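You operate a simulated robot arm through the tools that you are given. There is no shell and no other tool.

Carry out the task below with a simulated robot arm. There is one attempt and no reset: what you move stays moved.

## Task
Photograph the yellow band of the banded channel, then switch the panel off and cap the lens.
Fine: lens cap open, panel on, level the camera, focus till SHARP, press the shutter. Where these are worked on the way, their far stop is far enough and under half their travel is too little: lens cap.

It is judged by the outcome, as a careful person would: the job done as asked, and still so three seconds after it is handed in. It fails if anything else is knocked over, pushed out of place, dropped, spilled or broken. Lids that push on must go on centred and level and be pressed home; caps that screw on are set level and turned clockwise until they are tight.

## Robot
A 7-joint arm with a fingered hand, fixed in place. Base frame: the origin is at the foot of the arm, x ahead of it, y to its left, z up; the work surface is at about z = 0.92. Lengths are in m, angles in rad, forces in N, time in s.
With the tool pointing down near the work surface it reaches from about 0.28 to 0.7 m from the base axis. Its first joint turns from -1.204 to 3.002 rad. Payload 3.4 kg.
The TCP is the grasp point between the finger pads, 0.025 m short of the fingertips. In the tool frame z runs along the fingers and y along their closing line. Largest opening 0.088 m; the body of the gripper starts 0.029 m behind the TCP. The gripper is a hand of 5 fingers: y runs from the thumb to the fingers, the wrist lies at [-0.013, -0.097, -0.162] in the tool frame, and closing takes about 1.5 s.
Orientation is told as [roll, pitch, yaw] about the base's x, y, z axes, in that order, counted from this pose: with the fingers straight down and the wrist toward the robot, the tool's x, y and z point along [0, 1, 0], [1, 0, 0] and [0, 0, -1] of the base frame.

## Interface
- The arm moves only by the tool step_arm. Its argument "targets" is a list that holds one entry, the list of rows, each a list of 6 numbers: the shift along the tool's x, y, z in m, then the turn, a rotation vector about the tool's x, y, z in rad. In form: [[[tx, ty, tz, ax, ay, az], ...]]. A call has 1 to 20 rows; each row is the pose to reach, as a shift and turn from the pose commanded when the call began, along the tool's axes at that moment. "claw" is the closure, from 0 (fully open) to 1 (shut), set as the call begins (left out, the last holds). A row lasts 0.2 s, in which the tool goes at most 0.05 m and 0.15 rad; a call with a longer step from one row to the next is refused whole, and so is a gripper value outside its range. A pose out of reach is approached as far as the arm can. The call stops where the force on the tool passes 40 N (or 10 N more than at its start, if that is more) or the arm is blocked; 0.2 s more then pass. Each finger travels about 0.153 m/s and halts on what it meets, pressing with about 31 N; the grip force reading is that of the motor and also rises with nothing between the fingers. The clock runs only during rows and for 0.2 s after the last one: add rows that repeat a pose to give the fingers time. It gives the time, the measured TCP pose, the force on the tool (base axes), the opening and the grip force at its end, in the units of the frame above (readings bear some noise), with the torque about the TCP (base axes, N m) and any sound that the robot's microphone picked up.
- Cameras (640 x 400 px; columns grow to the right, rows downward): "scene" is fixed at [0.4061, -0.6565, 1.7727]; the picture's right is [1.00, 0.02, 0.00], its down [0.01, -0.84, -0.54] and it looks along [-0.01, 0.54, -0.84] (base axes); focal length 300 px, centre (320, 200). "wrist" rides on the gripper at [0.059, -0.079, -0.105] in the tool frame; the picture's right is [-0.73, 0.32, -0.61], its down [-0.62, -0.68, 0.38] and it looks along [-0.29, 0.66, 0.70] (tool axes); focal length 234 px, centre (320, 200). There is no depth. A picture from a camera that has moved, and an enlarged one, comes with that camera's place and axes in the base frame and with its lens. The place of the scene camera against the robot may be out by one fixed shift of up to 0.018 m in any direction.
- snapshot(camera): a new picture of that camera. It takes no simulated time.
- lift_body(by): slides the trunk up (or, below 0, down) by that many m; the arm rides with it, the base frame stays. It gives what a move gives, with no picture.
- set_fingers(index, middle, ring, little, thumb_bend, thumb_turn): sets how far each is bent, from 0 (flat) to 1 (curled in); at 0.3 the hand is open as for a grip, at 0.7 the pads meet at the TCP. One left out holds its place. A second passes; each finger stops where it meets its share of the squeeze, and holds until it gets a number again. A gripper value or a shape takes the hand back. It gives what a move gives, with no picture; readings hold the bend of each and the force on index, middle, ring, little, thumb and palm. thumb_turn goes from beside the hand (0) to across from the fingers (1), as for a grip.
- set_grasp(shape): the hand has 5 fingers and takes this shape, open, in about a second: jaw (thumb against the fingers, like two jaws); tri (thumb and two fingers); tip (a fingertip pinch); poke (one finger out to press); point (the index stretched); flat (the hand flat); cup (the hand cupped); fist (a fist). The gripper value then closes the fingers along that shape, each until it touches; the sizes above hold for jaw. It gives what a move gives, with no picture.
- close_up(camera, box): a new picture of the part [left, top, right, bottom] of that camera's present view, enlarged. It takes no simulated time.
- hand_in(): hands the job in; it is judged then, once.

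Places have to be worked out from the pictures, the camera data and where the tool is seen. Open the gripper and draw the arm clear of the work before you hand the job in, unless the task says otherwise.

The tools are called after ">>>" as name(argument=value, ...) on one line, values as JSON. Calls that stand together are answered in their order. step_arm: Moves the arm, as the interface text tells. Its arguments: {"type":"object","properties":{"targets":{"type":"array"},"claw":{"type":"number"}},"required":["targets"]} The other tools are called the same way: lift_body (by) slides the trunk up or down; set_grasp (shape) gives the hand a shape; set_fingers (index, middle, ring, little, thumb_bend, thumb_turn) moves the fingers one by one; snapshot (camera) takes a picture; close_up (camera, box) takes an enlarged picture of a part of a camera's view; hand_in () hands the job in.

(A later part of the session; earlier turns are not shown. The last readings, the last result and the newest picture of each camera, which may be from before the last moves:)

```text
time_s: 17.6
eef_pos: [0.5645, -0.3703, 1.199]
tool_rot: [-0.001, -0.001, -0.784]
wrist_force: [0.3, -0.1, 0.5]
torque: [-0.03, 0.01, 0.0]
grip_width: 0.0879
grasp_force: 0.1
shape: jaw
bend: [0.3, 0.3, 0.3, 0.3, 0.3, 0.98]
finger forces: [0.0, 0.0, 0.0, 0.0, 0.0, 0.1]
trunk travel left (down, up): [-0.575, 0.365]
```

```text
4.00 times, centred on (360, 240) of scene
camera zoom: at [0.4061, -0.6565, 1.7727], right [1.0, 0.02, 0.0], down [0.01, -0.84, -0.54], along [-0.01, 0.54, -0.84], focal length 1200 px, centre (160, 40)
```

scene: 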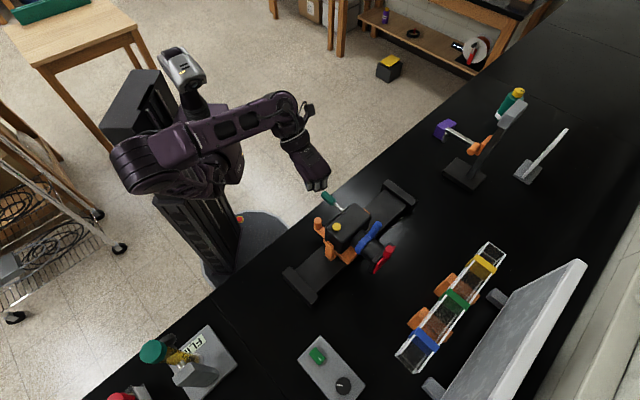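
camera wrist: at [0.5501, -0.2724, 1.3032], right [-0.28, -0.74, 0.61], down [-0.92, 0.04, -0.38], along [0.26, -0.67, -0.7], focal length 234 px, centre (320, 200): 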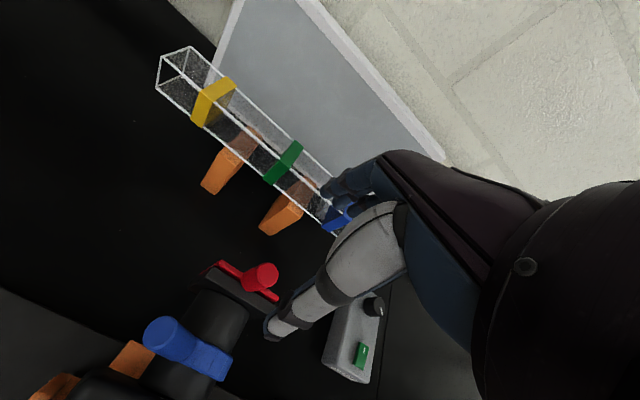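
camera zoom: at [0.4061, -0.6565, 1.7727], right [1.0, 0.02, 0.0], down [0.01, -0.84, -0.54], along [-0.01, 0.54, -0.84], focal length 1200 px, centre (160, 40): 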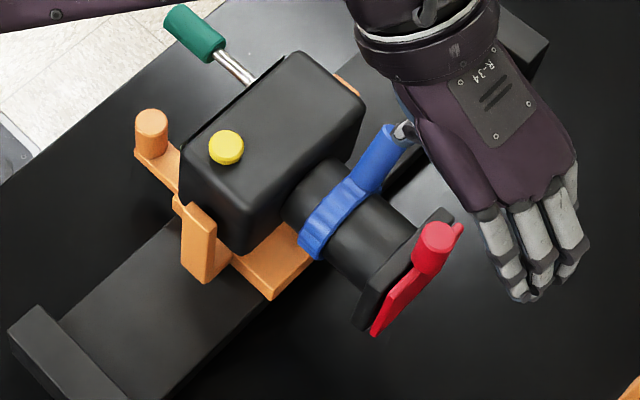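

The knob top now reads near (0.559, -0.368, 1.115), slightly behind my TCP. I'll centre on it, descend with the hand open and check before closing.

>>> step_arm(targets=[[[-0.002, -0.004, 0.02, 0, 0, 0], [-0.003, -0.005, 0.045, 0, 0, 0], [-0.003, -0.005, 0.07, 0, 0, 0], [-0.003, -0.005, 0.08, 0, 0, 0]]], claw=0)

>>> close_up(camera="wrist", box=[160, 160, 420, 370])

>>> close_up(camera="scene", box=[320, 200, 420, 290])

```text
time_s: 18.6
eef_pos: [0.5587, -0.3693, 1.1194]
tool_rot: [0.001, -0.002, -0.784]
wrist_force: [0.7, 0.2, 0.2]
torque: [0.04, -0.03, -0.02]
grip_width: 0.0877
grasp_force: 0.0
shape: jaw
bend: [0.3, 0.3, 0.3, 0.3, 0.3, 0.98]
finger forces: [0.0, 0.1, 0.0, 0.0, 0.0, 0.0]
trunk travel left (down, up): [-0.575, 0.365]
```

```text
1.90 times, centred on (290, 265) of wrist
camera zoom: at [0.5435, -0.2721, 1.2237], right [-0.29, -0.74, 0.61], down [-0.92, 0.04, -0.39], along [0.26, -0.67, -0.7], focal length 446 px, centre (377, 76)
```

zoom: 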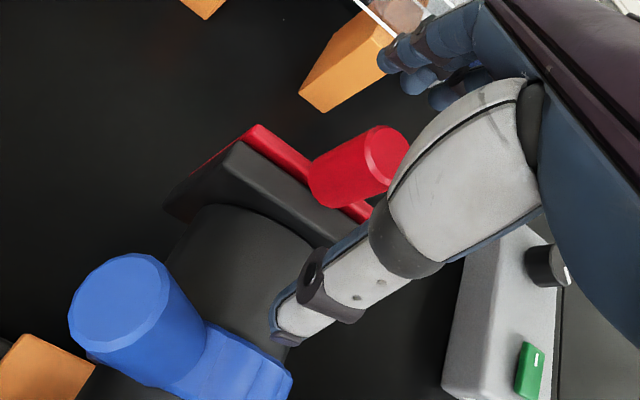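

```text
4.44 times, centred on (370, 245) of scene
camera zoom: at [0.4061, -0.6565, 1.7727], right [1.0, 0.02, 0.0], down [0.01, -0.84, -0.54], along [-0.01, 0.54, -0.84], focal length 1334 px, centre (98, 0)
```

zoom: 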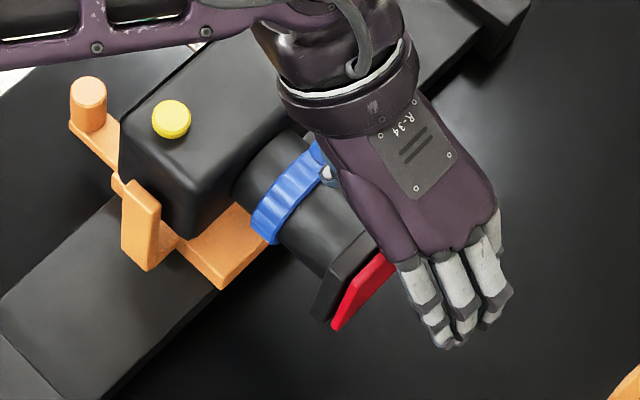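

The knob's top sits right at the projected TCP, with the thumb behind it and the fingers in front. I'll close gently on it.

>>> step_arm(targets=[[[0, 0, 0, 0, 0, 0], [0, 0, 0, 0, 0, 0], [0, 0, 0, 0, 0, 0], [0, 0, 0, 0, 0, 0], [0, 0, 0, 0, 0, 0], [0, 0, 0, 0, 0, 0], [0, 0, 0, 0, 0, 0], [0, 0, 0, 0, 0, 0]]], claw=1)

>>> close_up(camera="wrist", box=[160, 160, 420, 370])

>>> close_up(camera="scene", box=[320, 200, 420, 290])

```text
time_s: 20.4
eef_pos: [0.5567, -0.3688, 1.1202]
tool_rot: [0.002, -0.003, -0.783]
wrist_force: [-4.4, 3.7, -3.7]
torque: [0.02, 0.04, -0.05]
grip_width: 0.0113
grasp_force: 31.0
shape: jaw
bend: [0.71, 0.7, 0.7, 0.7, 0.74, 1.0]
finger forces: [15.3, 8.1, 0.0, 0.0, 28.5, 0.0]
trunk travel left (down, up): [-0.575, 0.365]
```

```text
1.90 times, centred on (290, 265) of wrist
camera zoom: at [0.5427, -0.2711, 1.2244], right [-0.29, -0.74, 0.61], down [-0.92, 0.04, -0.39], along [0.26, -0.67, -0.7], focal length 446 px, centre (377, 76)
```

zoom: 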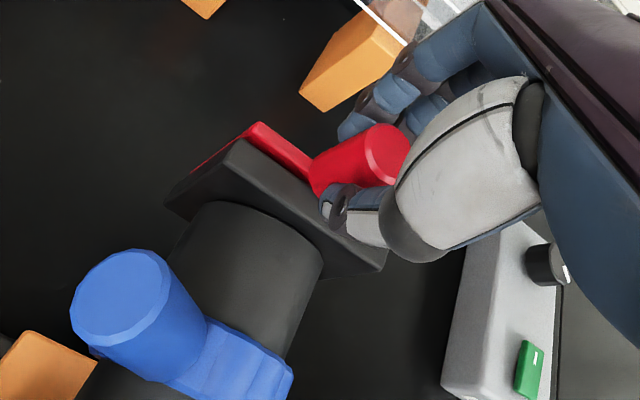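

```text
4.44 times, centred on (370, 245) of scene
camera zoom: at [0.4061, -0.6565, 1.7727], right [1.0, 0.02, 0.0], down [0.01, -0.84, -0.54], along [-0.01, 0.54, -0.84], focal length 1334 px, centre (98, 0)
```

zoom: 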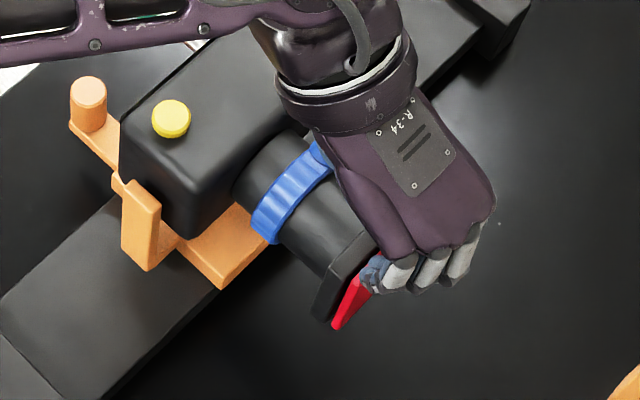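

The knob is gripped (thumb against index and middle, about 30 N). I'll lift slowly by 0.02 to see whether the cap rises in its holder.

>>> step_arm(targets=[[[0, 0, -0.004, 0, 0, 0], [0, 0, -0.008, 0, 0, 0], [0, 0, -0.012, 0, 0, 0], [0, 0, -0.016, 0, 0, 0], [0, 0, -0.02, 0, 0, 0]]])

>>> close_up(camera="wrist", box=[160, 160, 420, 370])

>>> close_up(camera="scene", box=[320, 200, 420, 290])

```text
time_s: 21.6
eef_pos: [0.556, -0.3654, 1.1406]
tool_rot: [-0.001, -0.001, -0.784]
wrist_force: [-19.5, 17.5, -21.8]
torque: [0.05, 0.15, 0.04]
grip_width: 0.0109
grasp_force: 31.1
shape: jaw
bend: [0.72, 0.7, 0.7, 0.7, 0.7, 1.0]
finger forces: [9.7, 6.5, 0.1, 0.1, 39.2, 0.0]
trunk travel left (down, up): [-0.575, 0.365]
```

```text
1.90 times, centred on (290, 265) of wrist
camera zoom: at [0.5412, -0.2683, 1.2446], right [-0.28, -0.74, 0.61], down [-0.92, 0.04, -0.38], along [0.26, -0.67, -0.7], focal length 446 px, centre (377, 76)
```

zoom: 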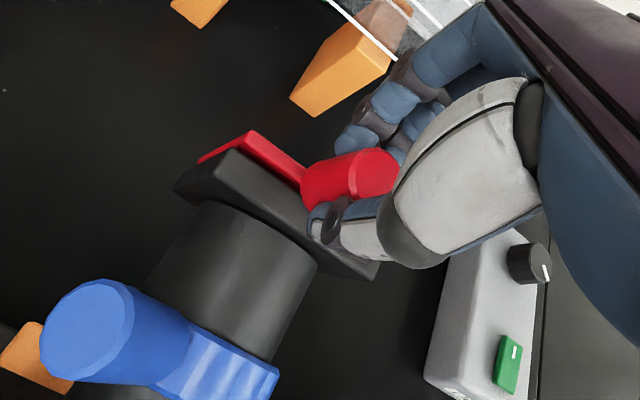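

```text
4.44 times, centred on (370, 245) of scene
camera zoom: at [0.4061, -0.6565, 1.7727], right [1.0, 0.02, 0.0], down [0.01, -0.84, -0.54], along [-0.01, 0.54, -0.84], focal length 1334 px, centre (98, 0)
```

zoom: 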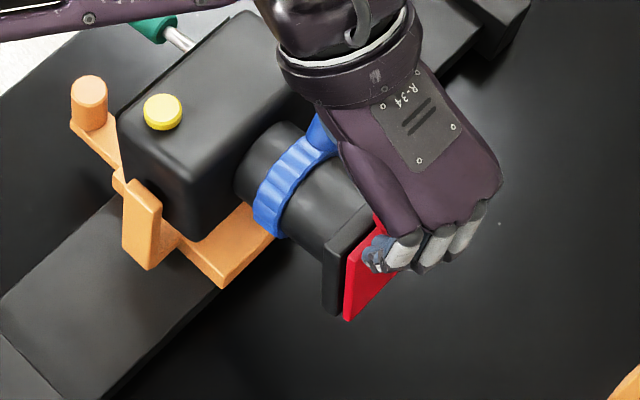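

Lifting just tipped the camera back to its nose-up stop and the cap did not rise, so it isn't a vertical slide. I'll lower to relieve the load, release the knob and lift clear.

>>> step_arm(targets=[[[0, 0, 0.006, 0, 0, 0], [0, 0, 0.012, 0, 0, 0]]])

>>> step_arm(targets=[[[0, 0, 0, 0, 0, 0], [0, 0, 0, 0, 0, 0], [0, 0, 0, 0, 0, 0], [0, 0, 0, 0, 0, 0]]], claw=0)

>>> step_arm(targets=[[[0, 0, -0.03, 0, 0, 0], [0, 0, -0.06, 0, 0, 0], [-0.02, 0.02, -0.09, 0, 0, 0]]])

>>> close_up(camera="wrist", box=[160, 160, 420, 370])

>>> close_up(camera="scene", box=[320, 200, 420, 290])

```text
time_s: 22.2
eef_pos: [0.558, -0.3675, 1.1298]
tool_rot: [0.003, -0.005, -0.785]
wrist_force: [-8.5, 8.7, -4.5]
torque: [0.16, 0.17, -0.01]
grip_width: 0.0106
grasp_force: 31.0
shape: jaw
bend: [0.72, 0.71, 0.7, 0.7, 0.72, 1.0]
finger forces: [13.8, 7.6, 0.0, 0.1, 30.1, 0.0]
trunk travel left (down, up): [-0.575, 0.365]
```

```text
time_s: 23.2
eef_pos: [0.5605, -0.3718, 1.1263]
tool_rot: [0.001, -0.003, -0.787]
wrist_force: [0.3, 0.6, 0.6]
torque: [0.02, 0.0, 0.0]
grip_width: 0.0877
grasp_force: 0.1
shape: jaw
bend: [0.3, 0.3, 0.3, 0.3, 0.3, 0.98]
finger forces: [0.0, 0.0, 0.1, 0.0, 0.1, 0.0]
trunk travel left (down, up): [-0.575, 0.365]
```

```text
time_s: 24.0
eef_pos: [0.5588, -0.3971, 1.2143]
tool_rot: [0.002, -0.001, -0.785]
wrist_force: [0.4, -0.4, 0.4]
torque: [0.02, -0.03, -0.01]
grip_width: 0.0879
grasp_force: 0.0
shape: jaw
bend: [0.3, 0.3, 0.3, 0.3, 0.3, 0.98]
finger forces: [0.1, 0.1, 0.0, 0.0, 0.0, 0.0]
trunk travel left (down, up): [-0.575, 0.365]
```

```text
1.90 times, centred on (290, 265) of wrist
camera zoom: at [0.5441, -0.3002, 1.3201], right [-0.28, -0.74, 0.61], down [-0.92, 0.04, -0.38], along [0.26, -0.67, -0.7], focal length 446 px, centre (377, 76)
```

zoom: 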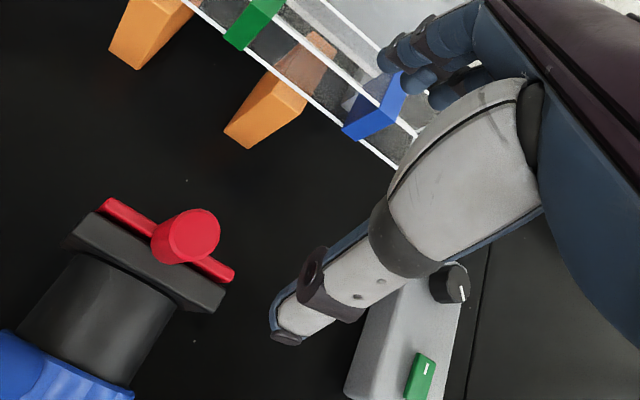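

```text
4.44 times, centred on (370, 245) of scene
camera zoom: at [0.4061, -0.6565, 1.7727], right [1.0, 0.02, 0.0], down [0.01, -0.84, -0.54], along [-0.01, 0.54, -0.84], focal length 1334 px, centre (98, 0)
```

zoom: 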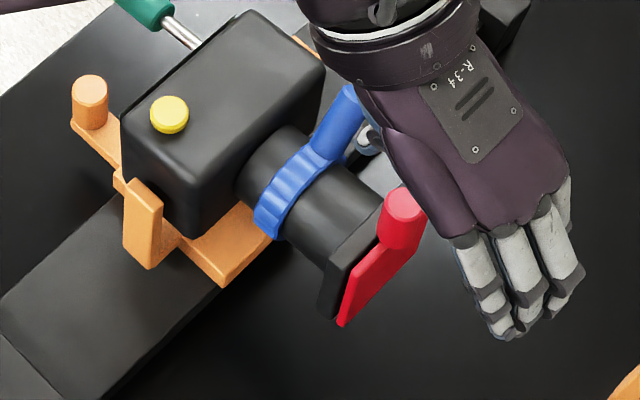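

The cap plate is still square on the hood, and the knob's top is near (0.553, -0.361, 1.13). Pushing +u only dragged the carriage, so I'll try a light push the other way (-u) with the poke fingers from the far side of the knob.

>>> set_grasp(shape="poke")

>>> step_arm(targets=[[[0.03, -0.015, 0.0, 0, 0, 0], [0.062, -0.0296, 0.0, 0, 0, 0], [0.062, -0.0296, 0.04, 0, 0, 0], [0.062, -0.0296, 0.08, 0, 0, 0]]])

>>> close_up(camera="wrist", box=[160, 160, 420, 370])

>>> close_up(camera="scene", box=[320, 200, 420, 290])

```text
time_s: 24.9
eef_pos: [0.5599, -0.3969, 1.2154]
tool_rot: [0.002, -0.002, -0.784]
wrist_force: [0.3, -0.3, -0.1]
torque: [-0.02, 0.03, 0.06]
grip_width: 0.0
grasp_force: 0.0
shape: poke
bend: [0.7, 0.7, 0.99, 0.99, 1.0, 1.0]
finger forces: [0.0, 0.0, 0.0, 0.0, 0.0, 0.1]
trunk travel left (down, up): [-0.575, 0.365]
```

```text
time_s: 25.9
eef_pos: [0.5776, -0.3332, 1.1376]
tool_rot: [0.003, -0.002, -0.783]
wrist_force: [0.3, 0.0, -0.3]
torque: [0.01, -0.01, 0.03]
grip_width: 0.0
grasp_force: 0.0
shape: poke
bend: [0.7, 0.7, 0.99, 0.99, 1.0, 1.0]
finger forces: [0.0, 0.1, 0.0, 0.0, 0.1, 0.1]
out of reach, approached as far as the arm can: row 2
trunk travel left (down, up): [-0.575, 0.365]
```

```text
1.90 times, centred on (290, 265) of wrist
camera zoom: at [0.5632, -0.2362, 1.2428], right [-0.29, -0.74, 0.61], down [-0.92, 0.04, -0.39], along [0.26, -0.67, -0.7], focal length 446 px, centre (377, 76)
```

zoom: 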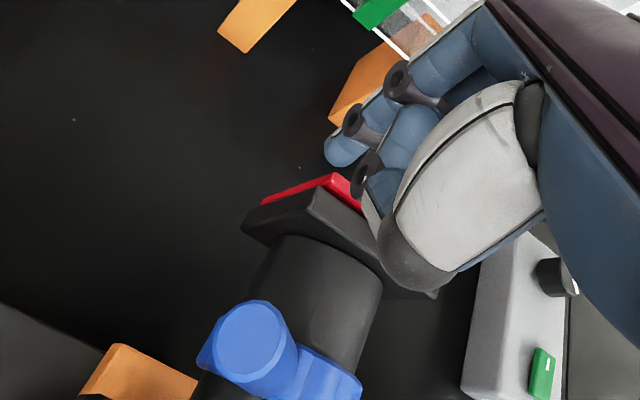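

```text
4.44 times, centred on (370, 245) of scene
camera zoom: at [0.4061, -0.6565, 1.7727], right [1.0, 0.02, 0.0], down [0.01, -0.84, -0.54], along [-0.01, 0.54, -0.84], focal length 1334 px, centre (98, 0)
```

zoom: 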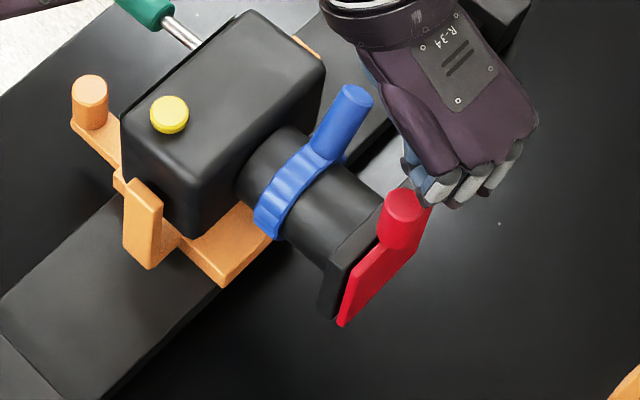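

The fingers are in place on the +u side, level with the knob. I'll push lightly towards -u.

>>> step_arm(targets=[[[-0.004, 0.001, 0, 0, 0, 0], [-0.008, 0.002, 0, 0, 0, 0], [-0.012, 0.002, 0, 0, 0, 0], [-0.016, 0.002, 0, 0, 0, 0], [-0.02, 0.002, 0, 0, 0, 0], [-0.024, 0.002, 0, 0, 0, 0]]])

>>> close_up(camera="wrist", box=[160, 160, 420, 370])

>>> close_up(camera="scene", box=[320, 200, 420, 290])

```text
time_s: 27.3
eef_pos: [0.5654, -0.3525, 1.1376]
tool_rot: [0.001, -0.002, -0.783]
wrist_force: [0.1, -0.1, -0.1]
torque: [-0.02, -0.01, 0.0]
grip_width: 0.0
grasp_force: 0.0
shape: poke
bend: [0.7, 0.7, 0.99, 0.99, 1.0, 1.0]
finger forces: [0.1, 0.3, 0.0, 0.0, 0.1, 0.0]
trunk travel left (down, up): [-0.575, 0.365]
```

```text
1.90 times, centred on (290, 265) of wrist
camera zoom: at [0.5503, -0.2542, 1.2426], right [-0.29, -0.74, 0.61], down [-0.92, 0.04, -0.39], along [0.26, -0.67, -0.7], focal length 446 px, centre (377, 76)
```

zoom: 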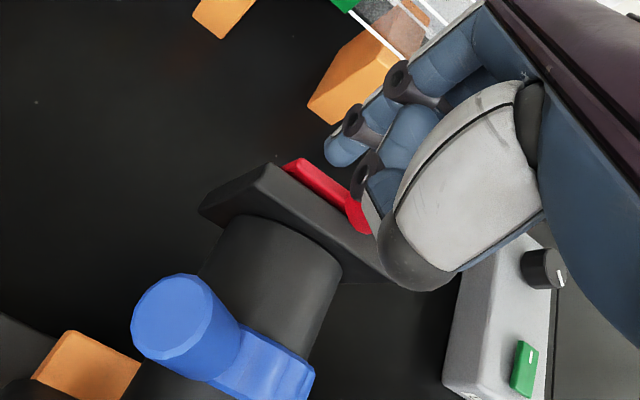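

```text
4.44 times, centred on (370, 245) of scene
camera zoom: at [0.4061, -0.6565, 1.7727], right [1.0, 0.02, 0.0], down [0.01, -0.84, -0.54], along [-0.01, 0.54, -0.84], focal length 1334 px, centre (98, 0)
```

zoom: 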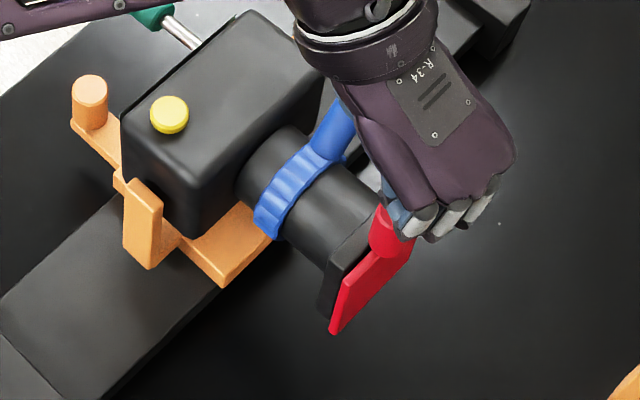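

The red plate is sliding to -u while the carriage stays put, at only 0.3 N, so this is the opening direction. I'll keep pushing to its far stop.

>>> step_arm(targets=[[[-0.006, 0, 0, 0, 0, 0], [-0.012, 0, 0, 0, 0, 0], [-0.018, 0, 0, 0, 0, 0], [-0.024, 0, 0, 0, 0, 0], [-0.03, 0, 0, 0, 0, 0], [-0.036, 0, 0, 0, 0, 0], [-0.042, 0, 0, 0, 0, 0], [-0.048, 0, 0, 0, 0, 0]]])

>>> close_up(camera="wrist", box=[160, 160, 420, 370])

>>> close_up(camera="scene", box=[300, 200, 420, 300])

```text
time_s: 29.1
eef_pos: [0.532, -0.3844, 1.138]
tool_rot: [0.0, -0.002, -0.784]
wrist_force: [1.1, -0.1, 0.0]
torque: [0.01, 0.01, -0.02]
grip_width: 0.0
grasp_force: 0.0
shape: poke
bend: [0.7, 0.7, 0.99, 0.99, 1.0, 1.0]
finger forces: [0.0, 0.4, 0.0, 0.0, 0.0, 0.0]
trunk travel left (down, up): [-0.575, 0.365]
```

```text
1.90 times, centred on (290, 265) of wrist
camera zoom: at [0.5169, -0.2871, 1.2417], right [-0.29, -0.74, 0.61], down [-0.92, 0.04, -0.39], along [0.26, -0.67, -0.7], focal length 446 px, centre (377, 76)
```

zoom: 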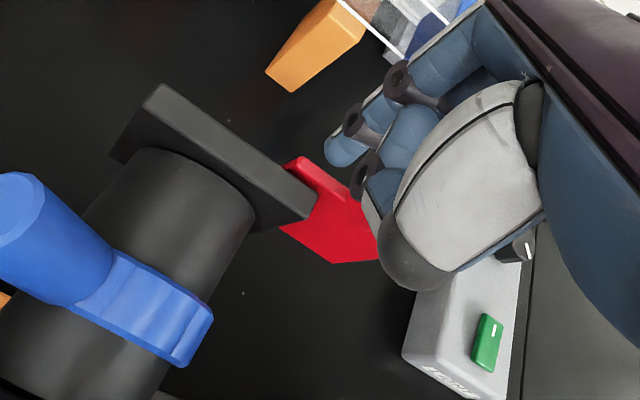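

```text
4.00 times, centred on (360, 250) of scene
camera zoom: at [0.4061, -0.6565, 1.7727], right [1.0, 0.02, 0.0], down [0.01, -0.84, -0.54], along [-0.01, 0.54, -0.84], focal length 1200 px, centre (160, 0)
```

zoom: 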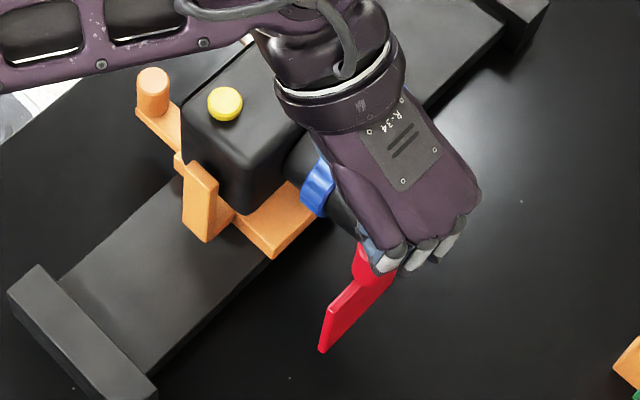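

The plate has almost cleared the hood. I'll push a little further to reach the stop, which will show as the carriage starting to move.

>>> step_arm(targets=[[[-0.005, 0, 0, 0, 0, 0], [-0.01, 0, 0, 0, 0, 0], [-0.015, 0, 0, 0, 0, 0], [-0.02, 0, 0, 0, 0, 0]]])

>>> close_up(camera="wrist", box=[160, 160, 420, 370])

>>> close_up(camera="scene", box=[300, 200, 420, 300])

```text
time_s: 30.1
eef_pos: [0.5175, -0.3999, 1.1385]
tool_rot: [0.001, -0.004, -0.784]
wrist_force: [0.5, 0.3, 0.2]
torque: [-0.01, -0.03, 0.02]
grip_width: 0.0003
grasp_force: 0.1
shape: poke
bend: [0.7, 0.7, 0.99, 0.99, 1.0, 1.0]
finger forces: [0.0, 1.1, 0.0, 0.0, 0.1, 0.1]
trunk travel left (down, up): [-0.575, 0.365]
```

```text
1.90 times, centred on (290, 265) of wrist
camera zoom: at [0.5027, -0.3017, 1.242], right [-0.29, -0.74, 0.61], down [-0.92, 0.04, -0.39], along [0.26, -0.67, -0.7], focal length 446 px, centre (377, 76)
```

zoom: 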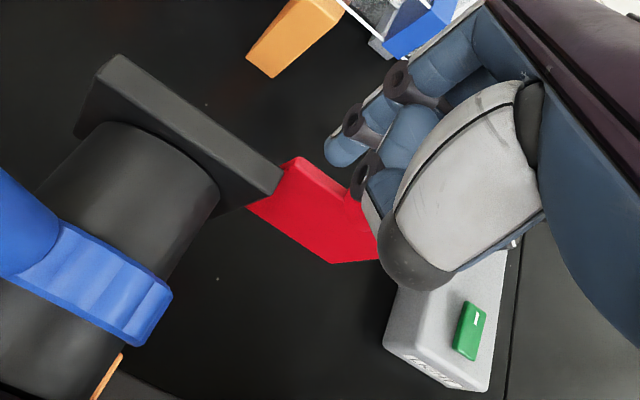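

```text
4.00 times, centred on (360, 250) of scene
camera zoom: at [0.4061, -0.6565, 1.7727], right [1.0, 0.02, 0.0], down [0.01, -0.84, -0.54], along [-0.01, 0.54, -0.84], focal length 1200 px, centre (160, 0)
```

zoom: 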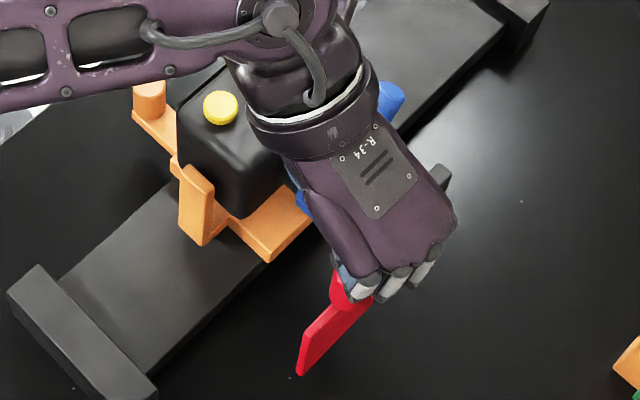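

The cap is at its far stop, since the middle finger's force rose to 1.1 N and the carriage just began to move. Next is the LIGHT box, with the rocker centre near (0.392, -0.580) and the marked raised end slightly beyond it. I'll fold the middle finger so only the index presses, back off the knob, and hover over the rocker with the hand tilted outward.

>>> step_arm(targets=[[[0.015, 0, 0, 0, 0, 0], [0.015, 0, -0.025, 0, 0, 0], [0.0, 0, -0.05, 0, 0, 0], [-0.04, 0.01, -0.05, -0.05, 0, 0], [-0.08, 0.02, -0.05, -0.1, 0, 0], [-0.12, 0.025, -0.05, -0.15, 0, 0], [-0.16, 0.03, -0.04, -0.2, 0, 0], [-0.2, 0.038, -0.02, -0.25, 0, 0], [-0.225, 0.0424, 0.0, -0.3, 0, 0], [-0.225, 0.0424, 0.03, -0.3, 0, 0]]])

>>> set_fingers(middle=1.0)

>>> snapshot(camera="wrist")

>>> snapshot(camera="scene")

```text
time_s: 32.3
eef_pos: [0.3919, -0.5856, 1.1074]
tool_rot: [0.001, -0.302, -0.785]
wrist_force: [-0.1, -0.8, 0.1]
torque: [0.0, -0.03, 0.01]
grip_width: 0.0001
grasp_force: 0.0
shape: poke
bend: [0.7, 0.7, 0.99, 0.99, 1.0, 1.0]
finger forces: [0.0, 0.1, 0.1, 0.1, 0.0, 0.0]
trunk travel left (down, up): [-0.575, 0.365]
```

```text
time_s: 33.3
eef_pos: [0.3893, -0.5854, 1.1076]
tool_rot: [0.001, -0.303, -0.783]
wrist_force: [-0.2, 0.2, 0.3]
torque: [0.02, 0.01, 0.03]
grip_width: 0.0229
grasp_force: 0.2
shape: fingers
bend: [0.7, 1.0, 0.99, 0.99, 1.0, 1.0]
finger forces: [0.0, 0.0, 0.0, 0.0, 0.0, 0.1]
trunk travel left (down, up): [-0.575, 0.365]
```

```text
taken
camera wrist: at [0.3562, -0.4685, 1.184], right [-0.42, -0.61, 0.67], down [-0.82, -0.06, -0.57], along [0.39, -0.79, -0.47], focal length 234 px, centre (320, 200)
```

wrist: 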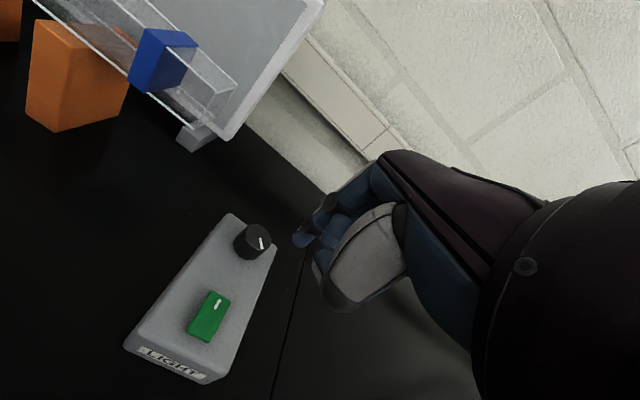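

```text
taken
```

scene: 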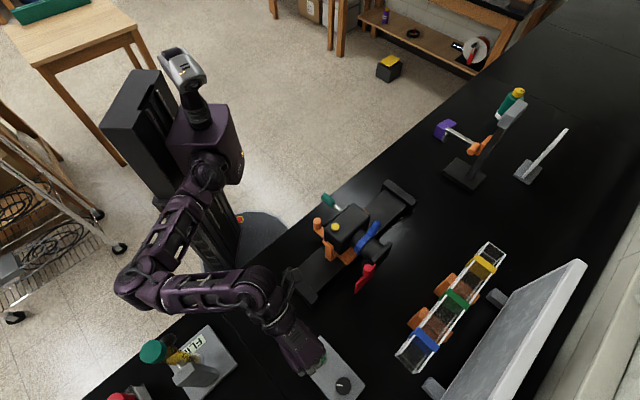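

The index tip projects almost exactly above the rocker's marked end near (0.401, -0.585). I'll go straight down 0.095 and check before pressing.

>>> step_arm(targets=[[[0, -0.0119, 0.0382, 0, 0, 0], [0, -0.0224, 0.0716, 0, 0, 0], [0, -0.0283, 0.0906, 0, 0, 0]]])

>>> close_up(camera="wrist", box=[180, 180, 400, 350])

>>> close_up(camera="scene", box=[270, 320, 380, 400])

```text
time_s: 34.1
eef_pos: [0.389, -0.5852, 1.0135]
tool_rot: [0.0, -0.302, -0.784]
wrist_force: [-0.4, -0.1, 0.2]
torque: [0.0, -0.01, 0.01]
grip_width: 0.0228
grasp_force: 0.1
shape: fingers
bend: [0.7, 1.0, 0.99, 0.99, 1.0, 1.0]
finger forces: [0.0, 0.0, 0.0, 0.0, 0.0, 0.1]
trunk travel left (down, up): [-0.575, 0.365]
```

```text
2.35 times, centred on (290, 265) of wrist
camera zoom: at [0.3549, -0.4688, 1.0887], right [-0.42, -0.61, 0.67], down [-0.82, -0.06, -0.57], along [0.39, -0.79, -0.47], focal length 551 px, centre (391, 47)
```

zoom: 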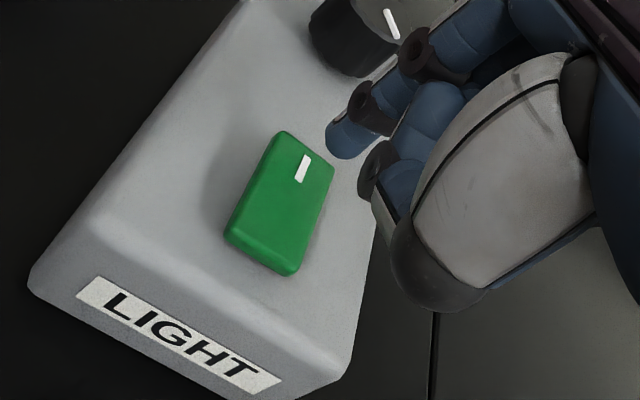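

```text
5.00 times, centred on (325, 360) of scene
camera zoom: at [0.4061, -0.6565, 1.7727], right [1.0, 0.02, 0.0], down [0.01, -0.84, -0.54], along [-0.01, 0.54, -0.84], focal length 1500 px, centre (295, -600)
```

zoom: 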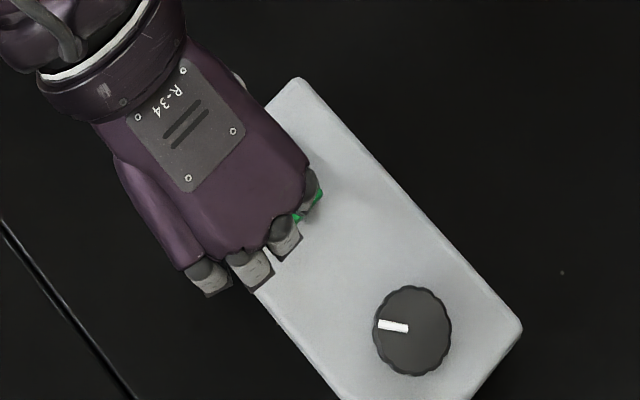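

The index tip is within a couple of millimetres of the rocker's mark, about 0.018 above it. I'll shift 3 mm outward and press down in small steps.

>>> step_arm(targets=[[[0, 0.0, 0.006, 0, 0, 0], [0, -0.0005, 0.011, 0, 0, 0], [0, -0.0015, 0.0145, 0, 0, 0], [0, -0.0027, 0.0183, 0, 0, 0], [0, -0.0039, 0.022, 0, 0, 0]]])

>>> close_up(camera="wrist", box=[180, 180, 400, 350])

>>> snapshot(camera="scene")

```text
time_s: 35.3
eef_pos: [0.3881, -0.5884, 0.9959]
tool_rot: [0.002, -0.315, -0.789]
wrist_force: [-3.1, -2.7, 25.8]
torque: [-0.01, -0.39, -0.09]
grip_width: 0.0237
grasp_force: 13.5
shape: fingers
bend: [0.7, 1.0, 0.99, 0.99, 1.0, 1.0]
finger forces: [25.9, 0.0, 0.0, 0.1, 0.1, 0.0]
trunk travel left (down, up): [-0.575, 0.365]
```

```text
2.35 times, centred on (290, 265) of wrist
camera zoom: at [0.353, -0.4701, 1.0716], right [-0.43, -0.6, 0.67], down [-0.81, -0.06, -0.58], along [0.39, -0.8, -0.46], focal length 551 px, centre (391, 47)
```

zoom: 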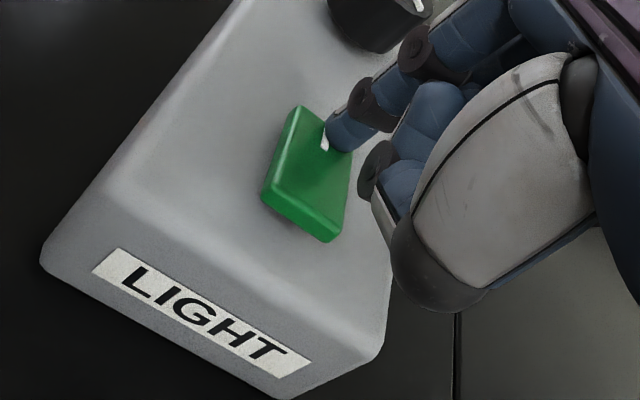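

```text
taken
```

scene: 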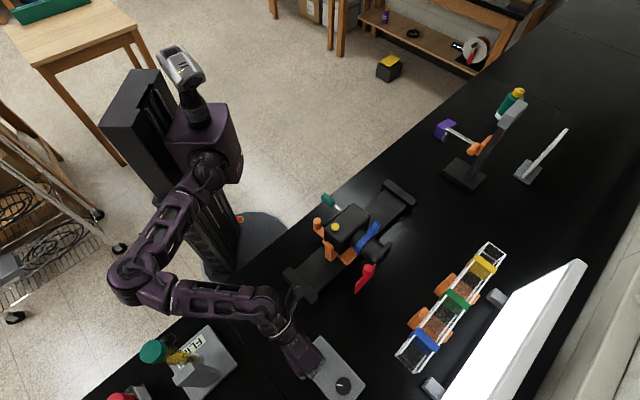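

The rocker has tipped over and the panel now glows white. I'll lift off and move back to where the wrist camera can read the display on the camera's back.

>>> step_arm(targets=[[[0, 0.0119, -0.0382, 0, 0, 0], [0, 0.0238, -0.0763, 0, 0, 0], [0, 0.0358, -0.1145, 0, 0, 0], [0.03, 0.0053, -0.1344, 0.05, 0, 0], [0.06, -0.0251, -0.1545, 0.1, 0, 0], [0.09, -0.0555, -0.1744, 0.15, 0, 0], [0.12, -0.0859, -0.1943, 0.2, 0, 0], [0.145, -0.1163, -0.2144, 0.25, 0, 0], [0.163, -0.1391, -0.2319, 0.3, 0, 0], [0.163, -0.1301, -0.2605, 0.3, 0, 0]]])

>>> snapshot(camera="wrist")

>>> snapshot(camera="scene")

```text
time_s: 37.5
eef_pos: [0.3652, -0.3292, 1.2022]
tool_rot: [0.003, -0.001, -0.783]
wrist_force: [-0.2, -0.1, 0.0]
torque: [0.02, 0.0, 0.01]
grip_width: 0.0228
grasp_force: 0.0
shape: fingers
bend: [0.7, 1.0, 0.99, 0.99, 1.0, 1.0]
finger forces: [0.0, 0.0, 0.0, 0.1, 0.0, 0.1]
trunk travel left (down, up): [-0.575, 0.365]
```

```text
taken
camera wrist: at [0.3495, -0.2312, 1.3064], right [-0.29, -0.74, 0.61], down [-0.92, 0.04, -0.39], along [0.26, -0.67, -0.7], focal length 234 px, centre (320, 200)
```

wrist: 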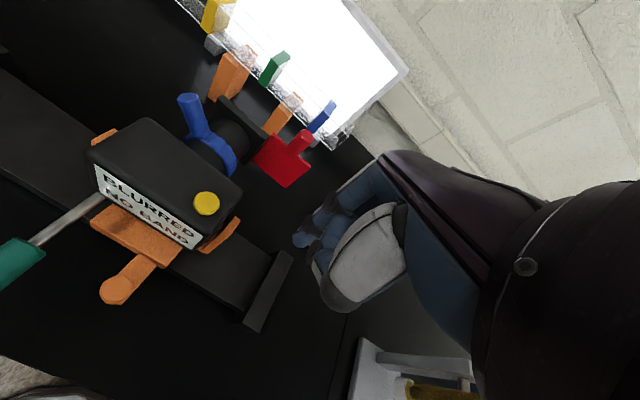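

```text
taken
```

scene: 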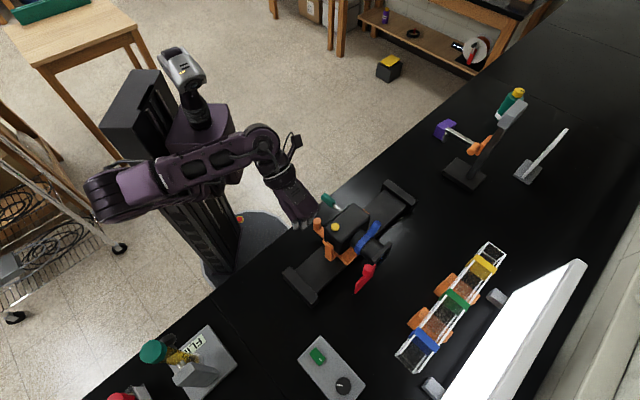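

The display now reads something like "BLURRED / NO BAND". I'll zoom in to confirm it and measure the rig's present place.

>>> close_up(camera="wrist", box=[80, 100, 260, 260])

>>> close_up(camera="scene", box=[290, 180, 420, 300])

```text
2.50 times, centred on (170, 180) of wrist
camera zoom: at [0.3495, -0.2312, 1.3064], right [-0.29, -0.74, 0.61], down [-0.92, 0.04, -0.39], along [0.26, -0.67, -0.7], focal length 585 px, centre (695, 250)
```

zoom: 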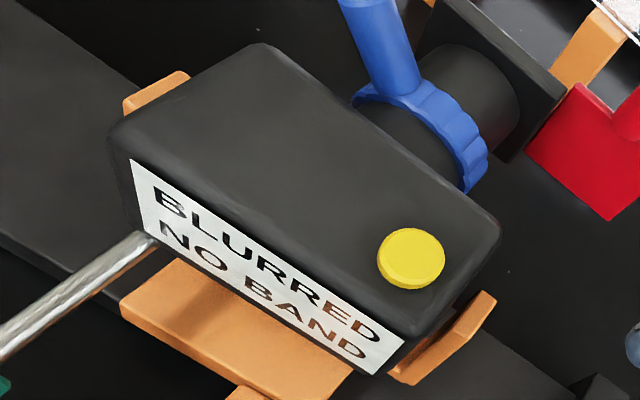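

```text
3.33 times, centred on (355, 240) of scene
camera zoom: at [0.4061, -0.6565, 1.7727], right [1.0, 0.02, 0.0], down [0.01, -0.84, -0.54], along [-0.01, 0.54, -0.84], focal length 1000 px, centre (203, 67)
```

zoom: 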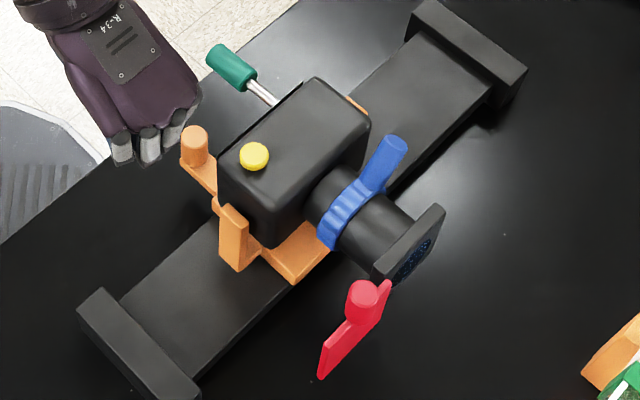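

It reads "BLURRED / NO BAND". The yellow band's top is near (0.813, -0.383, 1.054), so I estimate the carriage has to go about 0.17 m along +u, near the rail's far end. I'll lower the index beside the camera body's left face and then push.

>>> step_arm(targets=[[[0.003, 0.006, 0.03, 0, 0, 0], [0.006, 0.012, 0.065, 0, 0, 0], [0.007, 0.0138, 0.1, 0, 0, 0], [0.007, 0.0138, 0.127, 0, 0, 0]]])

>>> snapshot(camera="wrist")

>>> close_up(camera="scene", box=[290, 180, 420, 300])

```text
time_s: 38.5
eef_pos: [0.3792, -0.338, 1.0727]
tool_rot: [0.001, 0.001, -0.784]
wrist_force: [-0.3, 0.3, -0.5]
torque: [0.0, -0.01, -0.03]
grip_width: 0.0227
grasp_force: 0.1
shape: fingers
bend: [0.7, 1.0, 0.99, 0.99, 1.0, 1.0]
finger forces: [0.0, 0.0, 0.1, 0.1, 0.1, 0.1]
trunk travel left (down, up): [-0.575, 0.365]
```

```text
taken
camera wrist: at [0.3643, -0.2404, 1.1776], right [-0.29, -0.74, 0.61], down [-0.92, 0.04, -0.39], along [0.26, -0.67, -0.7], focal length 234 px, centre (320, 200)
```

wrist: 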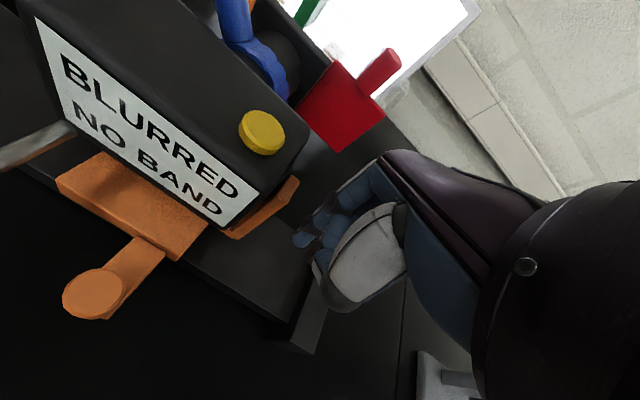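

```text
3.33 times, centred on (355, 240) of scene
camera zoom: at [0.4061, -0.6565, 1.7727], right [1.0, 0.02, 0.0], down [0.01, -0.84, -0.54], along [-0.01, 0.54, -0.84], focal length 1000 px, centre (203, 67)
```

zoom: 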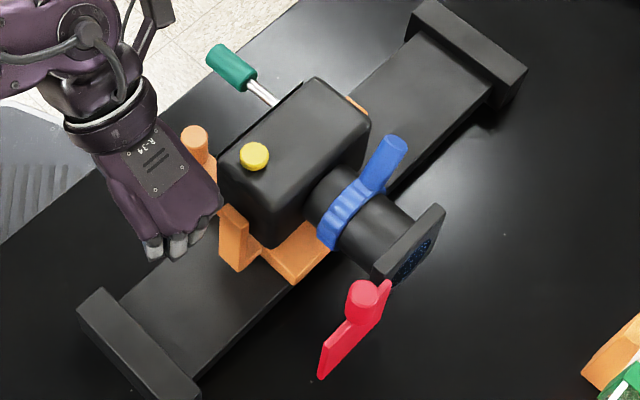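

The display is readable from here as I push, which is handy. I'll push along +u in modest steps and check the force and the display.

>>> step_arm(targets=[[[0.01, 0, 0, 0, 0, 0], [0.02, 0, 0, 0, 0, 0], [0.03, 0, 0, 0, 0, 0], [0.04, 0, 0, 0, 0, 0], [0.05, 0, 0, 0, 0, 0], [0.06, 0, 0, 0, 0, 0], [0.07, 0, 0, 0, 0, 0]]])

>>> snapshot(camera="wrist")

>>> snapshot(camera="scene")

```text
time_s: 40.1
eef_pos: [0.4281, -0.2883, 1.0741]
tool_rot: [0.002, -0.003, -0.786]
wrist_force: [-0.3, -1.5, -0.1]
torque: [0.02, 0.0, 0.0]
grip_width: 0.0227
grasp_force: 0.2
shape: fingers
bend: [0.7, 1.0, 0.99, 0.99, 1.0, 1.0]
finger forces: [0.8, 0.0, 0.1, 0.1, 0.0, 0.0]
trunk travel left (down, up): [-0.575, 0.365]
```

```text
taken
camera wrist: at [0.4135, -0.1904, 1.178], right [-0.29, -0.74, 0.61], down [-0.92, 0.04, -0.38], along [0.26, -0.67, -0.7], focal length 234 px, centre (320, 200)
```

wrist: 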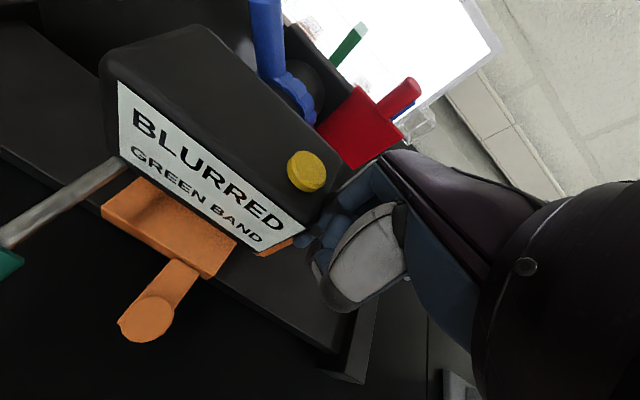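

```text
taken
```

scene: 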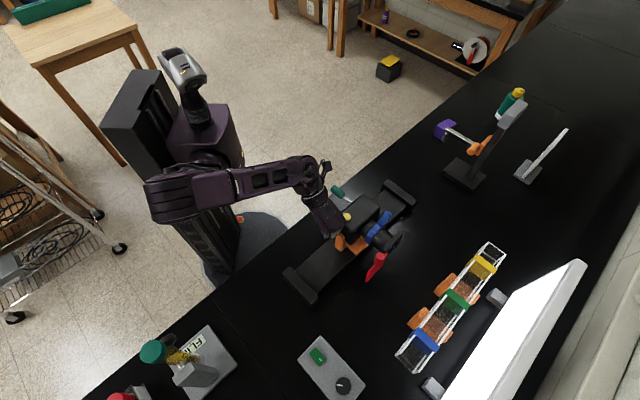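

The display now says "BLURRED / GREEN BAND", so it names the band in view. I'll keep pushing towards yellow.

>>> step_arm(targets=[[[0.012, 0, 0, 0, 0, 0], [0.024, 0, 0, 0, 0, 0], [0.036, 0, 0, 0, 0, 0], [0.048, 0, 0, 0, 0, 0], [0.06, 0, 0, 0, 0, 0], [0.072, 0, 0, 0, 0, 0], [0.084, 0, 0, 0, 0, 0]]])

>>> snapshot(camera="wrist")

>>> snapshot(camera="scene")

```text
time_s: 41.7
eef_pos: [0.489, -0.2268, 1.0753]
tool_rot: [0.001, -0.002, -0.783]
wrist_force: [-0.9, -0.7, 0.4]
torque: [0.01, -0.01, -0.02]
grip_width: 0.0224
grasp_force: 0.3
shape: fingers
bend: [0.7, 1.0, 0.99, 0.99, 1.0, 1.0]
finger forces: [0.9, 0.1, 0.0, 0.1, 0.0, 0.1]
trunk travel left (down, up): [-0.575, 0.365]
```

```text
taken
camera wrist: at [0.4743, -0.1301, 1.1789], right [-0.29, -0.74, 0.61], down [-0.92, 0.04, -0.39], along [0.26, -0.67, -0.7], focal length 234 px, centre (320, 200)
```

wrist: 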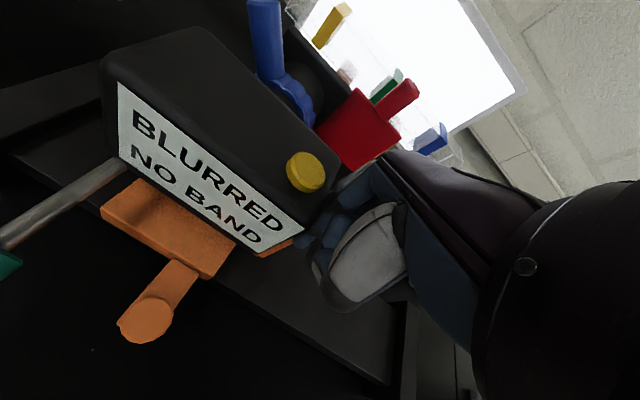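

```text
taken
```

scene: 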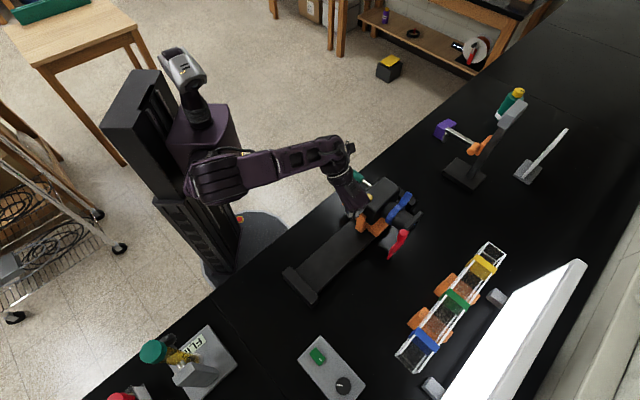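

It's between bands now ("NO BAND"). I'll advance 0.016 at a time and watch for YELLOW.

>>> step_arm(targets=[[[0.008, 0, 0, 0, 0, 0], [0.016, 0, 0, 0, 0, 0]]])

>>> close_up(camera="wrist", box=[80, 0, 400, 260])

>>> step_arm(targets=[[[0.005, 0, 0, 0, 0, 0], [0.01, 0, 0, 0, 0, 0]]])

>>> close_up(camera="wrist", box=[80, 0, 400, 260])

```text
time_s: 42.3
eef_pos: [0.4992, -0.2172, 1.072]
tool_rot: [0.002, -0.002, -0.784]
wrist_force: [0.0, -0.5, 0.5]
torque: [0.01, -0.01, 0.0]
grip_width: 0.0226
grasp_force: 1.0
shape: fingers
bend: [0.7, 1.0, 0.99, 0.99, 1.0, 1.0]
finger forces: [0.8, 0.0, 0.1, 0.1, 0.0, 0.1]
trunk travel left (down, up): [-0.575, 0.365]
```

```text
1.54 times, centred on (240, 130) of wrist
camera zoom: at [0.4845, -0.1195, 1.1777], right [-0.29, -0.74, 0.61], down [-0.92, 0.04, -0.39], along [0.26, -0.67, -0.7], focal length 360 px, centre (443, 308)
```

zoom: 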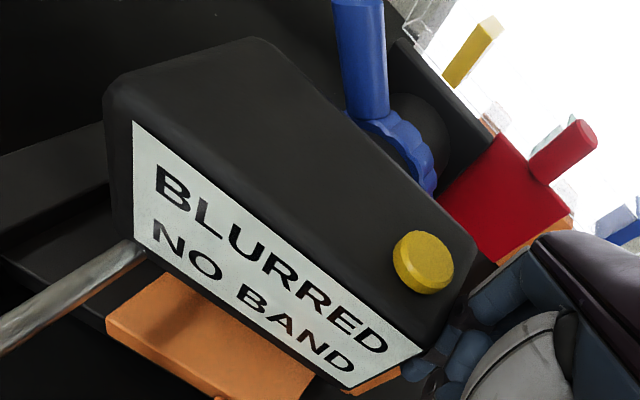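

```text
time_s: 42.9
eef_pos: [0.5065, -0.2106, 1.072]
tool_rot: [0.0, -0.001, -0.783]
wrist_force: [-0.5, -0.9, 0.1]
torque: [0.01, -0.05, -0.02]
grip_width: 0.0227
grasp_force: 0.4
shape: fingers
bend: [0.7, 1.0, 0.99, 0.99, 1.0, 1.0]
finger forces: [1.0, 0.1, 0.1, 0.1, 0.1, 0.0]
trunk travel left (down, up): [-0.575, 0.365]
```

```text
1.54 times, centred on (240, 130) of wrist
camera zoom: at [0.4913, -0.1126, 1.1773], right [-0.29, -0.74, 0.61], down [-0.92, 0.04, -0.39], along [0.26, -0.67, -0.7], focal length 360 px, centre (443, 308)
```

zoom: 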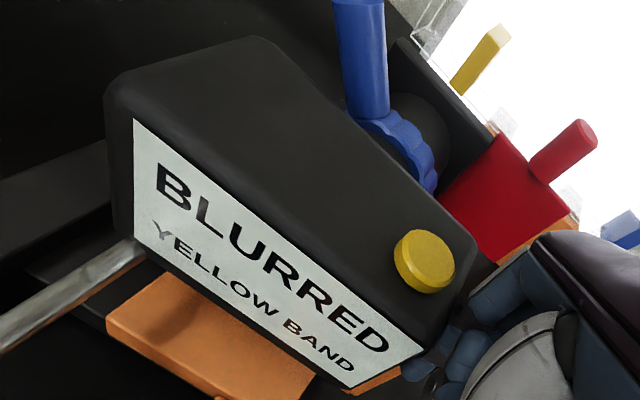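

"YELLOW BAND" has come up. I'm just inside its window, so I'll nudge on another 8 mm to be more central and check it still holds.

>>> step_arm(targets=[[[0.004, 0, 0, 0, 0, 0], [0.008, 0, 0, 0, 0, 0]]])

>>> close_up(camera="wrist", box=[80, 0, 400, 260])

>>> close_up(camera="scene", box=[330, 150, 510, 290])

```text
time_s: 43.5
eef_pos: [0.5126, -0.2057, 1.0719]
tool_rot: [0.002, -0.001, -0.785]
wrist_force: [-1.6, -0.3, 0.2]
torque: [0.01, -0.02, -0.05]
grip_width: 0.0224
grasp_force: 0.9
shape: fingers
bend: [0.7, 1.0, 0.99, 0.99, 1.0, 1.0]
finger forces: [1.1, 0.0, 0.1, 0.1, 0.1, 0.0]
trunk travel left (down, up): [-0.575, 0.365]
```

```text
1.54 times, centred on (240, 130) of wrist
camera zoom: at [0.497, -0.1075, 1.1773], right [-0.29, -0.74, 0.61], down [-0.92, 0.04, -0.39], along [0.26, -0.67, -0.7], focal length 360 px, centre (443, 308)
```

zoom: 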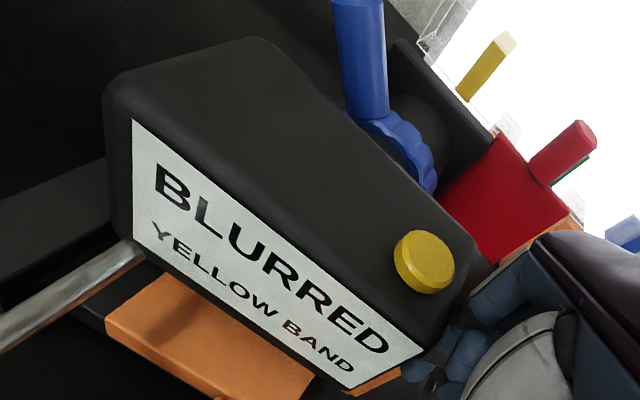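

```text
2.86 times, centred on (420, 220) of scene
camera zoom: at [0.4061, -0.6565, 1.7727], right [1.0, 0.02, 0.0], down [0.01, -0.84, -0.54], along [-0.01, 0.54, -0.84], focal length 857 px, centre (34, 143)
```

zoom: 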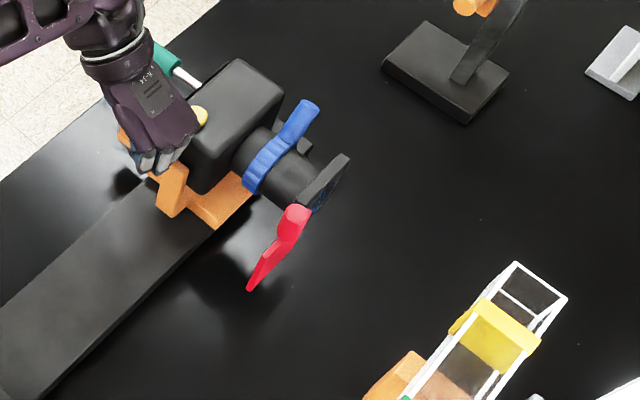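

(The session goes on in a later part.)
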